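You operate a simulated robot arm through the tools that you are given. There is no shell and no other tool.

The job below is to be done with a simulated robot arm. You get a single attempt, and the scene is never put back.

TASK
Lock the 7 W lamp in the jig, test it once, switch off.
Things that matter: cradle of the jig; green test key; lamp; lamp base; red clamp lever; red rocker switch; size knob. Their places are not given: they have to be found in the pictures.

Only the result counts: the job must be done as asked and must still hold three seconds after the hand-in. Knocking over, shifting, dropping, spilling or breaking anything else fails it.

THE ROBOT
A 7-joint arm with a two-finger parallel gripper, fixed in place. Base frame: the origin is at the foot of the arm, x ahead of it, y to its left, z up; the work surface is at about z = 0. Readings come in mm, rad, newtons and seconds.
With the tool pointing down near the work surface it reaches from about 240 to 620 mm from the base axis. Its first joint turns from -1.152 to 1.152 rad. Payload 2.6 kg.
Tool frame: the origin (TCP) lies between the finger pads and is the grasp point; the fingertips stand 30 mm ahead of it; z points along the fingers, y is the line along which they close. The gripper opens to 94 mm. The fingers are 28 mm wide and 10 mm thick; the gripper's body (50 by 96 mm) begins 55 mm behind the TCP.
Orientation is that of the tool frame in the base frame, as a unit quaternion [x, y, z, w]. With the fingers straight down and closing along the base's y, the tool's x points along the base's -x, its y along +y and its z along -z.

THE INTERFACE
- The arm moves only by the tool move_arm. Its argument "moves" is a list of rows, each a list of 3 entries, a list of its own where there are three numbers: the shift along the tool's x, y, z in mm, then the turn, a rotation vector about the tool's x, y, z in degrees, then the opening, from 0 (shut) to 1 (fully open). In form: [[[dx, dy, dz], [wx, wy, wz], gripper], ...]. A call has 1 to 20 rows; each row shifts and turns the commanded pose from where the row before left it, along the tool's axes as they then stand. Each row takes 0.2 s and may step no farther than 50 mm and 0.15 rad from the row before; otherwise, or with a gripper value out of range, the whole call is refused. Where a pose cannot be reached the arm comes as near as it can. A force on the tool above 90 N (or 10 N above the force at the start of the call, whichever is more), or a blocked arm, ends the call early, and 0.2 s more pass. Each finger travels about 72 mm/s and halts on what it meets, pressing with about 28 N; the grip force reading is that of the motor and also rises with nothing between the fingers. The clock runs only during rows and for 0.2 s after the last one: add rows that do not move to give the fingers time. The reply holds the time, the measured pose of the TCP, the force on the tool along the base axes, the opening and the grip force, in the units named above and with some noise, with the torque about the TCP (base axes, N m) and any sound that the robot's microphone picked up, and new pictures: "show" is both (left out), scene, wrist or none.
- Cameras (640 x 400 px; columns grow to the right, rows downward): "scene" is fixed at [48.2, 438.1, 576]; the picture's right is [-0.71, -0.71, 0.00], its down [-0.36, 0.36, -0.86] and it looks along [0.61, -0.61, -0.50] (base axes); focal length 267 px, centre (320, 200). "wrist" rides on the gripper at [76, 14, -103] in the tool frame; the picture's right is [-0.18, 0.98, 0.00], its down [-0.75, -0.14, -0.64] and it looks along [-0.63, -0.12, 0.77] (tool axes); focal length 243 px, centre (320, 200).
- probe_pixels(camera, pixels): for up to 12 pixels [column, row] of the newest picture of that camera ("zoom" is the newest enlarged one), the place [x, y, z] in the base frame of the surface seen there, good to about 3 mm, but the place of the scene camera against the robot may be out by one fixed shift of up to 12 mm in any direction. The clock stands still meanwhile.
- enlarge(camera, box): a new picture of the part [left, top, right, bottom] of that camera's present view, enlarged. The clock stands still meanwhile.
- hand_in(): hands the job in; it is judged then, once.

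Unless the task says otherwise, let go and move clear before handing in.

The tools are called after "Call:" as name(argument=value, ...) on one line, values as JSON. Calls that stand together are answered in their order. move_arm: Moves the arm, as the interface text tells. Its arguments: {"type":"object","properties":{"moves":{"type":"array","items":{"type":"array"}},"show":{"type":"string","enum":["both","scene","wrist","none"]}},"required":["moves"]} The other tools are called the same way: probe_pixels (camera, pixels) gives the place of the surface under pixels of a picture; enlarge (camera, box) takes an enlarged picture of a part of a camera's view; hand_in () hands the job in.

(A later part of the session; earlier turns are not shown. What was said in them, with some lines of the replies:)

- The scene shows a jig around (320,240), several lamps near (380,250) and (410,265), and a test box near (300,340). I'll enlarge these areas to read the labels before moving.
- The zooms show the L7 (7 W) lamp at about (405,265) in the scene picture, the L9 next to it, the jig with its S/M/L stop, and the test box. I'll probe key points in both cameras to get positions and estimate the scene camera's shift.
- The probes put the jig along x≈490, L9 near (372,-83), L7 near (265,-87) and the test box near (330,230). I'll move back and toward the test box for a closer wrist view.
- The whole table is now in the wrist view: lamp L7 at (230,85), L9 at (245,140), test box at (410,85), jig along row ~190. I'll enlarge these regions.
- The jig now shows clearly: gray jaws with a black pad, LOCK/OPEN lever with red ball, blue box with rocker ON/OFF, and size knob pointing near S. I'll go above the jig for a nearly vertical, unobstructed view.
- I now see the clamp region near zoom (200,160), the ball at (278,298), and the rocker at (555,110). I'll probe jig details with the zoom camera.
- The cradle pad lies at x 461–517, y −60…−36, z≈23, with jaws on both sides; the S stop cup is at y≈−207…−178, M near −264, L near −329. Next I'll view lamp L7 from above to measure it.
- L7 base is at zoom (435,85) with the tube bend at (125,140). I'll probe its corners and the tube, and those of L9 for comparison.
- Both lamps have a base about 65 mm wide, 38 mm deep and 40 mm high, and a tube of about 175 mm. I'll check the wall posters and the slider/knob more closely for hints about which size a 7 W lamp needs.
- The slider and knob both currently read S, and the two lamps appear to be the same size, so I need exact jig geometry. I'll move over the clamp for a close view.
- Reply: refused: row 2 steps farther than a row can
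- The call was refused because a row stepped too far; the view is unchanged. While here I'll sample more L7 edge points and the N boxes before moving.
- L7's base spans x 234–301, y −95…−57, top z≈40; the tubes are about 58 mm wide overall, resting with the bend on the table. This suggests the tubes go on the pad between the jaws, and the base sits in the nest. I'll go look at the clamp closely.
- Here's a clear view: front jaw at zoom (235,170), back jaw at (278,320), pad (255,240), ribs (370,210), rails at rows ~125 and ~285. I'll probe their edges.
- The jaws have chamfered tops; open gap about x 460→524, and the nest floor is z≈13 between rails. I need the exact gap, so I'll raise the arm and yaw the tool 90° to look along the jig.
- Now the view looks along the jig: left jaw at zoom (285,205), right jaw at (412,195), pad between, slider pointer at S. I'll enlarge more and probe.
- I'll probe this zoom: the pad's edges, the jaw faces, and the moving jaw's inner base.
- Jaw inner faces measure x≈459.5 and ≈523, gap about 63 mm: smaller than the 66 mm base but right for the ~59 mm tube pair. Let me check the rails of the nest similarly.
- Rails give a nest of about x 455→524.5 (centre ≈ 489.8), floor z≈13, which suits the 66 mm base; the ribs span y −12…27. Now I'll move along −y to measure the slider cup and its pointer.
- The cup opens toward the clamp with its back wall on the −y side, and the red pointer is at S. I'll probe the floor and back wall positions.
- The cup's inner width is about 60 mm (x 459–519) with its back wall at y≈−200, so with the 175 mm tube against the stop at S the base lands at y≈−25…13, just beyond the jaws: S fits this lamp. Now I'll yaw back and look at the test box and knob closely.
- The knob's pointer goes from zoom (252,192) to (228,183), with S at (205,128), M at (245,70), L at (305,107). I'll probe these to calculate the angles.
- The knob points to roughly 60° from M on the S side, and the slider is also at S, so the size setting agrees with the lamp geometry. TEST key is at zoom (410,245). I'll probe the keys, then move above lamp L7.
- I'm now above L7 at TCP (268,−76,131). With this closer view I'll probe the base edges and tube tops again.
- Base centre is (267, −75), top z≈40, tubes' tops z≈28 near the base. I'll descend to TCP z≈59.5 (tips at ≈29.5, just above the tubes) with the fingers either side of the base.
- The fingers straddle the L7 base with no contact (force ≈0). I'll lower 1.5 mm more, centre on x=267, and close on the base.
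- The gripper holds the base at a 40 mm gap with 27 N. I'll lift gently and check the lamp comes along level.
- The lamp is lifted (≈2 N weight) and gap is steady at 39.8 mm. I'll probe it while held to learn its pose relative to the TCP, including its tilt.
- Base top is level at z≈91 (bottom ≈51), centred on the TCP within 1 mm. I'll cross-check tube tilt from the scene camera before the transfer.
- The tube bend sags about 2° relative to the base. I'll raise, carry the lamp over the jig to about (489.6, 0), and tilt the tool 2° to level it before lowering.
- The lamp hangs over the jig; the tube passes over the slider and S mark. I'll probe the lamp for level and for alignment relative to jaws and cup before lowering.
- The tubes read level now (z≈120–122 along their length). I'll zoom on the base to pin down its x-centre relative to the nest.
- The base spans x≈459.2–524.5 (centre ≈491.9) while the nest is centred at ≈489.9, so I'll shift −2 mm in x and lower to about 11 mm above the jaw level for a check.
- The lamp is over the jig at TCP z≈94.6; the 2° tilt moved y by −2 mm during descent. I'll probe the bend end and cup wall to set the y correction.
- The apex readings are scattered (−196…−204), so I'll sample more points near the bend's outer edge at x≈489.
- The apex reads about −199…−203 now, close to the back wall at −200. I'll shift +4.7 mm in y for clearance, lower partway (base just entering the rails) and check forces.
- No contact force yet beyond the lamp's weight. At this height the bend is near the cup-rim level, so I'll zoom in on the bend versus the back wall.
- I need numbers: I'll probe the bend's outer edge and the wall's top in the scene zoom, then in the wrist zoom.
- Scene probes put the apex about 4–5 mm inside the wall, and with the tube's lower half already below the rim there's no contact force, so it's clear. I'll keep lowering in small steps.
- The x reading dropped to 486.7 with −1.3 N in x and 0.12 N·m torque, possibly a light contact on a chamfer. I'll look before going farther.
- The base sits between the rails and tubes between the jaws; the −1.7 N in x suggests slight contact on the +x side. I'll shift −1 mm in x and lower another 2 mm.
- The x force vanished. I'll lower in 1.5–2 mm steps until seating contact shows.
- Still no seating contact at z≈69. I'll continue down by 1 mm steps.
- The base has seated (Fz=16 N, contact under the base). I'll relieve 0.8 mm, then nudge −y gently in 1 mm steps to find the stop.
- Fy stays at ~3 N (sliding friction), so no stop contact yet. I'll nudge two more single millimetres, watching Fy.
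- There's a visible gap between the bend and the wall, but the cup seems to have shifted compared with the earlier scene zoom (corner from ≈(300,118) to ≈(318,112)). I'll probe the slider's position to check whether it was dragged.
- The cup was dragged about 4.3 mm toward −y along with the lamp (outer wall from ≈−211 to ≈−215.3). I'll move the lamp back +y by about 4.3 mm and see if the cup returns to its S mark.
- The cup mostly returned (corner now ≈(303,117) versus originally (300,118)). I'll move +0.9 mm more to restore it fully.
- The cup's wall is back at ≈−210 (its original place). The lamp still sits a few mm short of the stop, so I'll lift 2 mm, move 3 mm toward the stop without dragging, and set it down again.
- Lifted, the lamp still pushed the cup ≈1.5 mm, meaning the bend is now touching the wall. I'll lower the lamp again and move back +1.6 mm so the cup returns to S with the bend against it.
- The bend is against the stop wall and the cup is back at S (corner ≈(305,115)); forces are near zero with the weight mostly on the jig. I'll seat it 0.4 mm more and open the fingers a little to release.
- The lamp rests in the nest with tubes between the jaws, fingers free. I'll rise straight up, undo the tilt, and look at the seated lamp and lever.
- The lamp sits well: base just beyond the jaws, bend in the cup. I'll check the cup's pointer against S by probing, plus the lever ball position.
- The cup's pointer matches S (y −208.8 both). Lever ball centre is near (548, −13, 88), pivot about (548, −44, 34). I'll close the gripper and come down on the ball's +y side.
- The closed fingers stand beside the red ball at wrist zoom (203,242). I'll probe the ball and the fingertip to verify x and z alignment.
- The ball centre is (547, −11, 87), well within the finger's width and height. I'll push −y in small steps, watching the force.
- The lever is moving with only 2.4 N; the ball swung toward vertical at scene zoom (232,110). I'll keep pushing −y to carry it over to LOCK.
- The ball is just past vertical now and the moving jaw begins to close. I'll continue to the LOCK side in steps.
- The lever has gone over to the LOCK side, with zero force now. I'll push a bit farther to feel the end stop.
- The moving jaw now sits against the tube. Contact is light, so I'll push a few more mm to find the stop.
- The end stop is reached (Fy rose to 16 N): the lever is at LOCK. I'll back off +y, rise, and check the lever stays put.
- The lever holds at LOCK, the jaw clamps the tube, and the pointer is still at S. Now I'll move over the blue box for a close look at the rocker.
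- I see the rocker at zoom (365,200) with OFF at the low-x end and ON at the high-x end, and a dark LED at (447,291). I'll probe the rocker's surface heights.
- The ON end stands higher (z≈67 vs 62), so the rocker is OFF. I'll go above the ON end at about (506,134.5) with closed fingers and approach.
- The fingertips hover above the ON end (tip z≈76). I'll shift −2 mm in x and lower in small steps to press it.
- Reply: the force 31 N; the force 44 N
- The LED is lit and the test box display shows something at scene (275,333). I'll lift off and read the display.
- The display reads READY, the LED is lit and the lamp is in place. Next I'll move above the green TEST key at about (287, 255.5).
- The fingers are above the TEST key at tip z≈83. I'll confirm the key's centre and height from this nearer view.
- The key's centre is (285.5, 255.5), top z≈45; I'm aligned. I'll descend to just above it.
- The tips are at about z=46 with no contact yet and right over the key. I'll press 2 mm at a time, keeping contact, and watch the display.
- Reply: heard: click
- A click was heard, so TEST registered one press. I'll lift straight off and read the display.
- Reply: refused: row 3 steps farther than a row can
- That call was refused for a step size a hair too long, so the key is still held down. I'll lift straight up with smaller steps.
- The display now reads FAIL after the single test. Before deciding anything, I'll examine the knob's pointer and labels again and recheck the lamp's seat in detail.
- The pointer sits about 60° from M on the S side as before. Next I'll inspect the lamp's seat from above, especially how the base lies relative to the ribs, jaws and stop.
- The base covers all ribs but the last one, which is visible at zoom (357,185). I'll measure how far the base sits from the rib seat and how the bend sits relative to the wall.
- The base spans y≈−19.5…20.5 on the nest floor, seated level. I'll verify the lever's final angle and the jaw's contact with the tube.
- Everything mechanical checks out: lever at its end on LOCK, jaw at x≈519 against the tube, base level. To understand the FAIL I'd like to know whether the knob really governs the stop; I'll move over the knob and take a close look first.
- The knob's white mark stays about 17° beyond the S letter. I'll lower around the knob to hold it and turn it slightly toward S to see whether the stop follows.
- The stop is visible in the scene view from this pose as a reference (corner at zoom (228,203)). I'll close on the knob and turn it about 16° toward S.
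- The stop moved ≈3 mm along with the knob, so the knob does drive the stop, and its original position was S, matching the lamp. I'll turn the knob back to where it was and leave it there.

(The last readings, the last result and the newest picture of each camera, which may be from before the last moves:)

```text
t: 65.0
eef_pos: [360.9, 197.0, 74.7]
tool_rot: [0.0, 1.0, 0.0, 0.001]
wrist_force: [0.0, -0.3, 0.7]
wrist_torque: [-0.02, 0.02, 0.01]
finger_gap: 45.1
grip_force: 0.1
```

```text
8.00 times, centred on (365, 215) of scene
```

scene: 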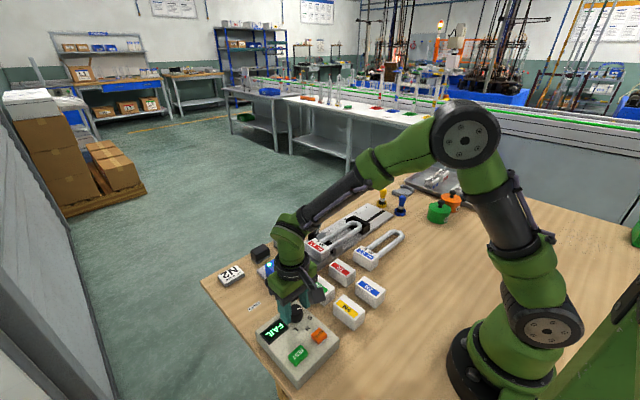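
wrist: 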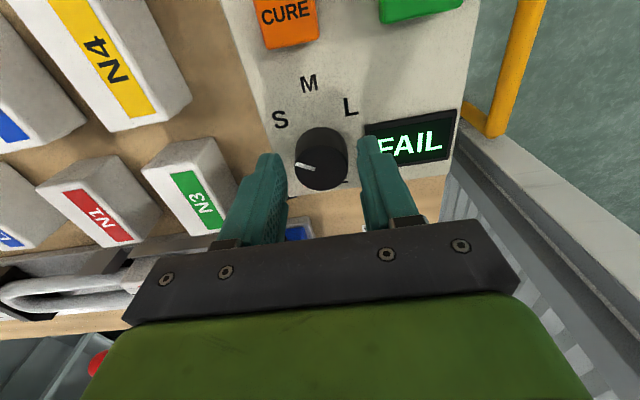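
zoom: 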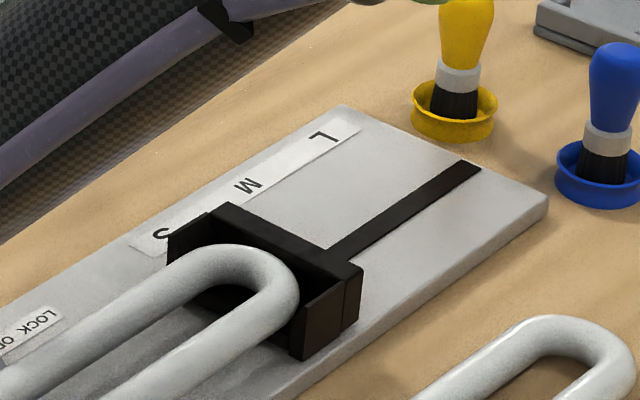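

The knob and stop are back at S (corner ≈(226,203)). You asked for a single test and it has been made (result FAIL), so I won't press TEST again. I'll rise, close the fingers and go above the rocker's OFF end.

Call:
move_arm(moves=[[[0, 0, -48], [0, 0, 0], 0.48], [[0, 0, -48], [0, 0, 0], 0.2], [[-37.4, -20.8, 0], [0, 0, 0], 0], [[-37.4, -20.8, 0], [0, 0, 0], 0], [[-37.4, -20.8, 0], [0, 0, 0], 0], [[0, 0, 0], [0, 0, 0], 0], [[0, 0, 32], [0, 0, 0], 0], [[0, 0, 30], [0, 0, 0], 0], [[0, 0, 0], [0, 0, 0], 0]], show="both")

Call:
enlarge(camera="wrist", box=[200, 40, 440, 220])

Call:
enlarge(camera="scene", box=[245, 225, 325, 300])

```text
t: 67.0
eef_pos: [474.0, 136.3, 110.0]
tool_rot: [-0.001, 1.0, 0.0, -0.001]
wrist_force: [-0.5, -0.1, 0.9]
wrist_torque: [0.01, 0.02, 0.02]
finger_gap: 0.0
grip_force: 28.4
```

scene: 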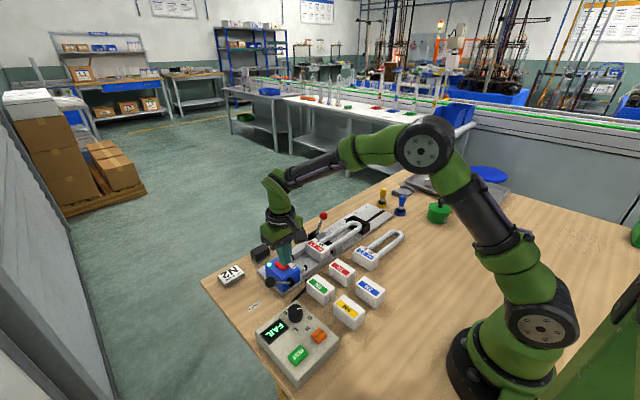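
wrist: 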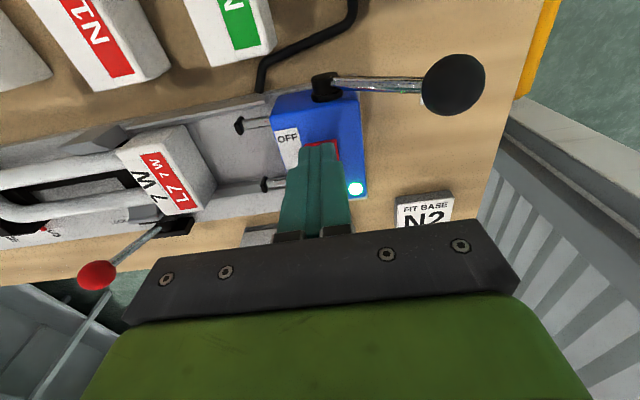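

```text
2.22 times, centred on (320, 130) of wrist
```

zoom: 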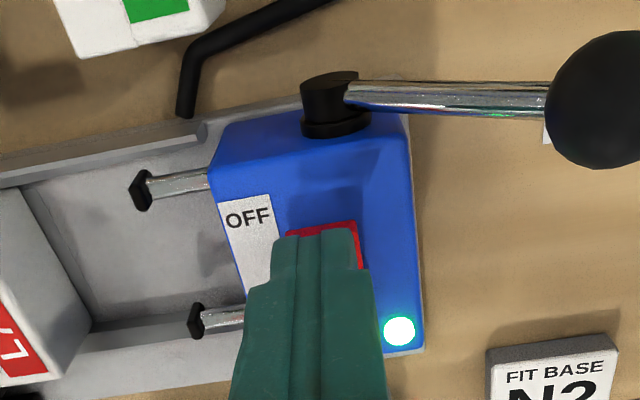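

```text
5.33 times, centred on (285, 262) of scene
```

zoom: 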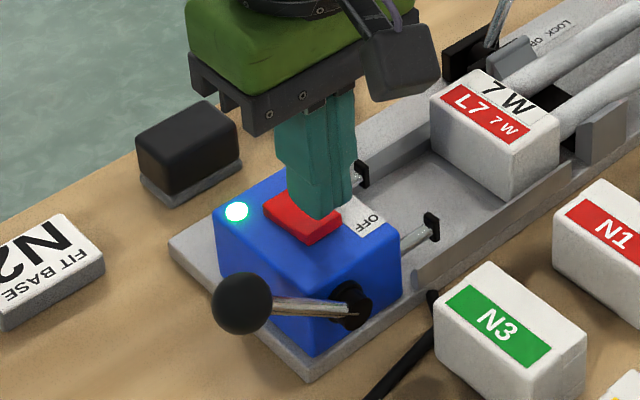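

The closed fingers are above the rocker's OFF end (tip z≈80), with the lever rod clear at zoom (440,95). I'll press it down in small steps.

Call:
move_arm(moves=[[[1, -1, 4], [0, 0, 0], 0], [[0, 0, 4], [0, 0, 0], 0], [[0, 0, 4], [0, 0, 0], 0], [[0, 0, 0], [0, 0, 0], 0]], show="none")

Call:
move_arm(moves=[[[0, 0, 2], [0, 0, 0], 0], [[0, 0, 0], [0, 0, 0], 0]], show="none")

Call:
move_arm(moves=[[[0, 0, 2], [0, 0, 0], 0], [[0, 0, 0], [0, 0, 0], 0]], show="both")

```text
t: 68.0
eef_pos: [474.4, 133.6, 97.0]
tool_rot: [0.0, 1.0, 0.0, 0.001]
wrist_force: [-2.5, 0.6, 1.8]
wrist_torque: [-0.01, 0.05, -0.03]
finger_gap: 0.0
grip_force: 28.1
```

```text
t: 68.6
eef_pos: [473.2, 134.0, 96.4]
tool_rot: [0.0, 1.0, 0.0, 0.001]
wrist_force: [-1.9, -0.8, 5.1]
wrist_torque: [-0.06, -0.01, 0.03]
finger_gap: 0.2
grip_force: 27.9
```

```text
t: 69.2
eef_pos: [473.6, 135.2, 97.1]
tool_rot: [0.0, 1.0, 0.001, 0.001]
wrist_force: [-17.9, -5.3, 34.7]
wrist_torque: [-0.18, 0.05, 0.12]
finger_gap: 0.0
grip_force: 28.2
```

scene: 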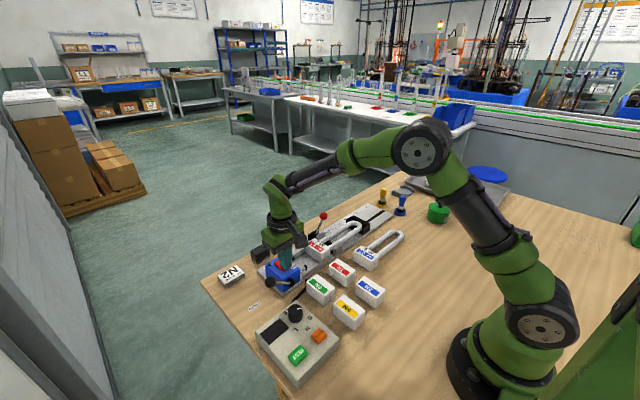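
wrist: 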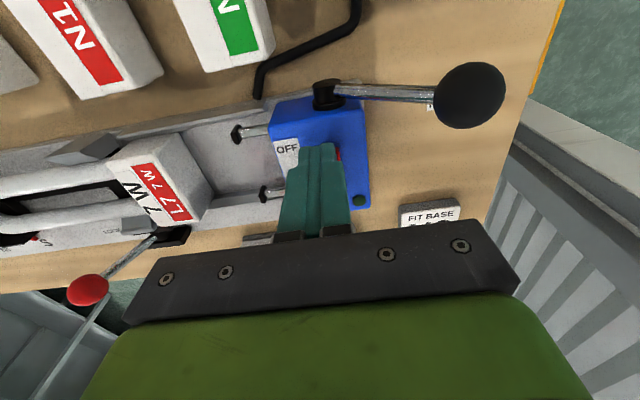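

The LED has gone dark at (358,200) and the display at scene (272,332) is blank: the switch is off. I'll lift off straight up and move clear, then do a final check.

Call:
move_arm(moves=[[[0, 0, -15], [0, 0, 0], 0], [[0, 0, -45], [0, 0, 0], 0], [[0, 0, -45], [0, 0, 0], 0], [[35, -20, -25], [0, 0, 0], 0], [[35, -20, -25], [0, 0, 0], 0], [[35, -20, 0], [0, 0, 0], 0], [[0, 0, 0], [0, 0, 0], 0]], show="both")

Call:
enlarge(camera="scene", box=[250, 200, 390, 290])

Call:
enlarge(camera="scene", box=[240, 290, 350, 390])

Call:
enlarge(camera="wrist", box=[100, 40, 420, 240])

```text
t: 70.8
eef_pos: [367.6, 74.6, 249.2]
tool_rot: [-0.001, 1.0, -0.001, 0.0]
wrist_force: [0.9, 0.1, -0.3]
wrist_torque: [-0.01, -0.03, 0.01]
finger_gap: 0.3
grip_force: 28.3
```

scene: 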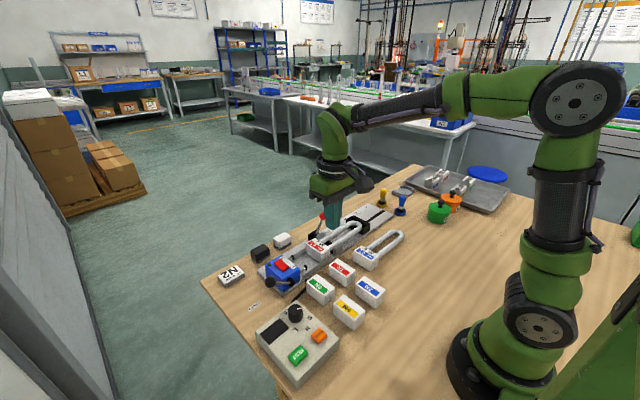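
wrist: 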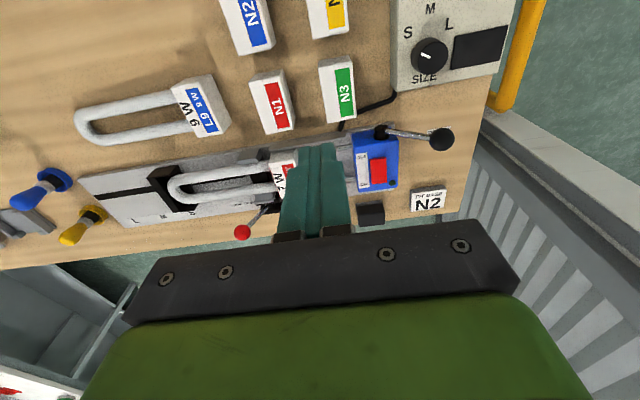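

```text
4.44 times, centred on (320, 245) of scene
```

zoom: 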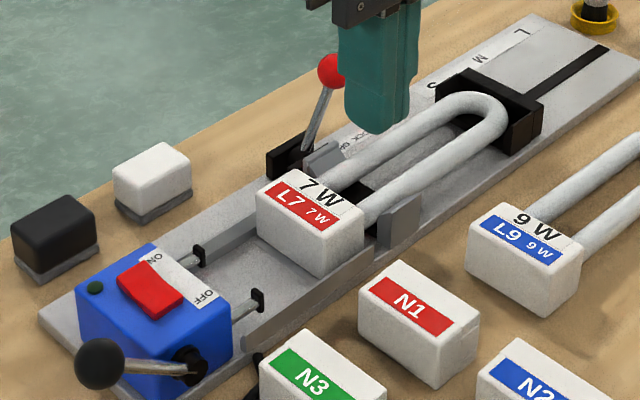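

```text
4.00 times, centred on (295, 340) of scene
```

zoom: 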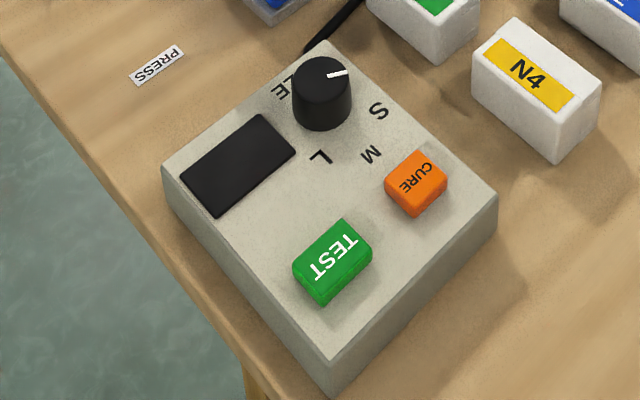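

```text
2.00 times, centred on (260, 140) of wrist
```

zoom: 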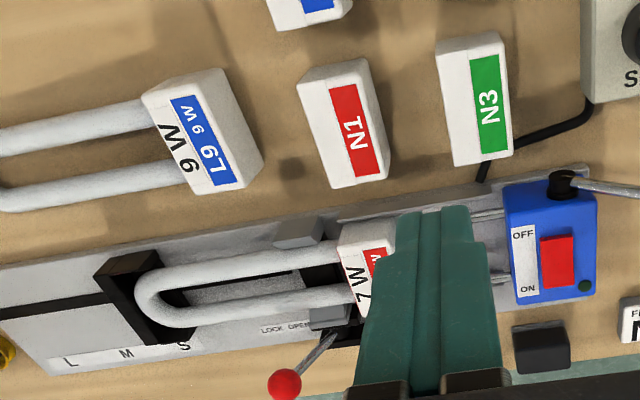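

The pictures show the lever at LOCK, lamp L7 clamped in the jig, the LED dark, the display blank, the knob and stop at S, and nothing else moved. The gripper is empty and clear. I'll hand in after the single test, which read FAIL.

Call:
hand_in()

```text
The job is handed in.
```

I did the three steps you asked for, but the lamp's one test came up **FAIL**. I don't know why it failed.

- **Lamp:** the 7 W lamp (L7) is in the jig. Its base sits in the ribbed nest, its tubes are between the jaws and the bend is in the end stop. The red clamp lever is pushed right over to LOCK.
- **Test:** I switched the rocker on and the display read READY. I pressed TEST once, heard one click, and the display changed to FAIL. I didn't press it again, because you asked for one test.
- **Power:** the rocker is off, the indicator light is dark and the display is blank.

I found no clear setup fault, but two causes are possible:
- **Faulty lamp:** the lamp itself may be bad.
- **Lamp position:** the base sits about 7 mm short of the middle of the ribbed area. I don't know whether the tester is sensitive to that.

The size knob was already at S, and that stop position fits this lamp's length. After the test I turned the knob slightly to see whether it moves the end stop. It does, and I turned it back to S. While I was seating the lamp, its bend also pushed the end stop about 4 mm; the stop is back at its S mark.

Nothing else on the table looked moved in the last pictures.
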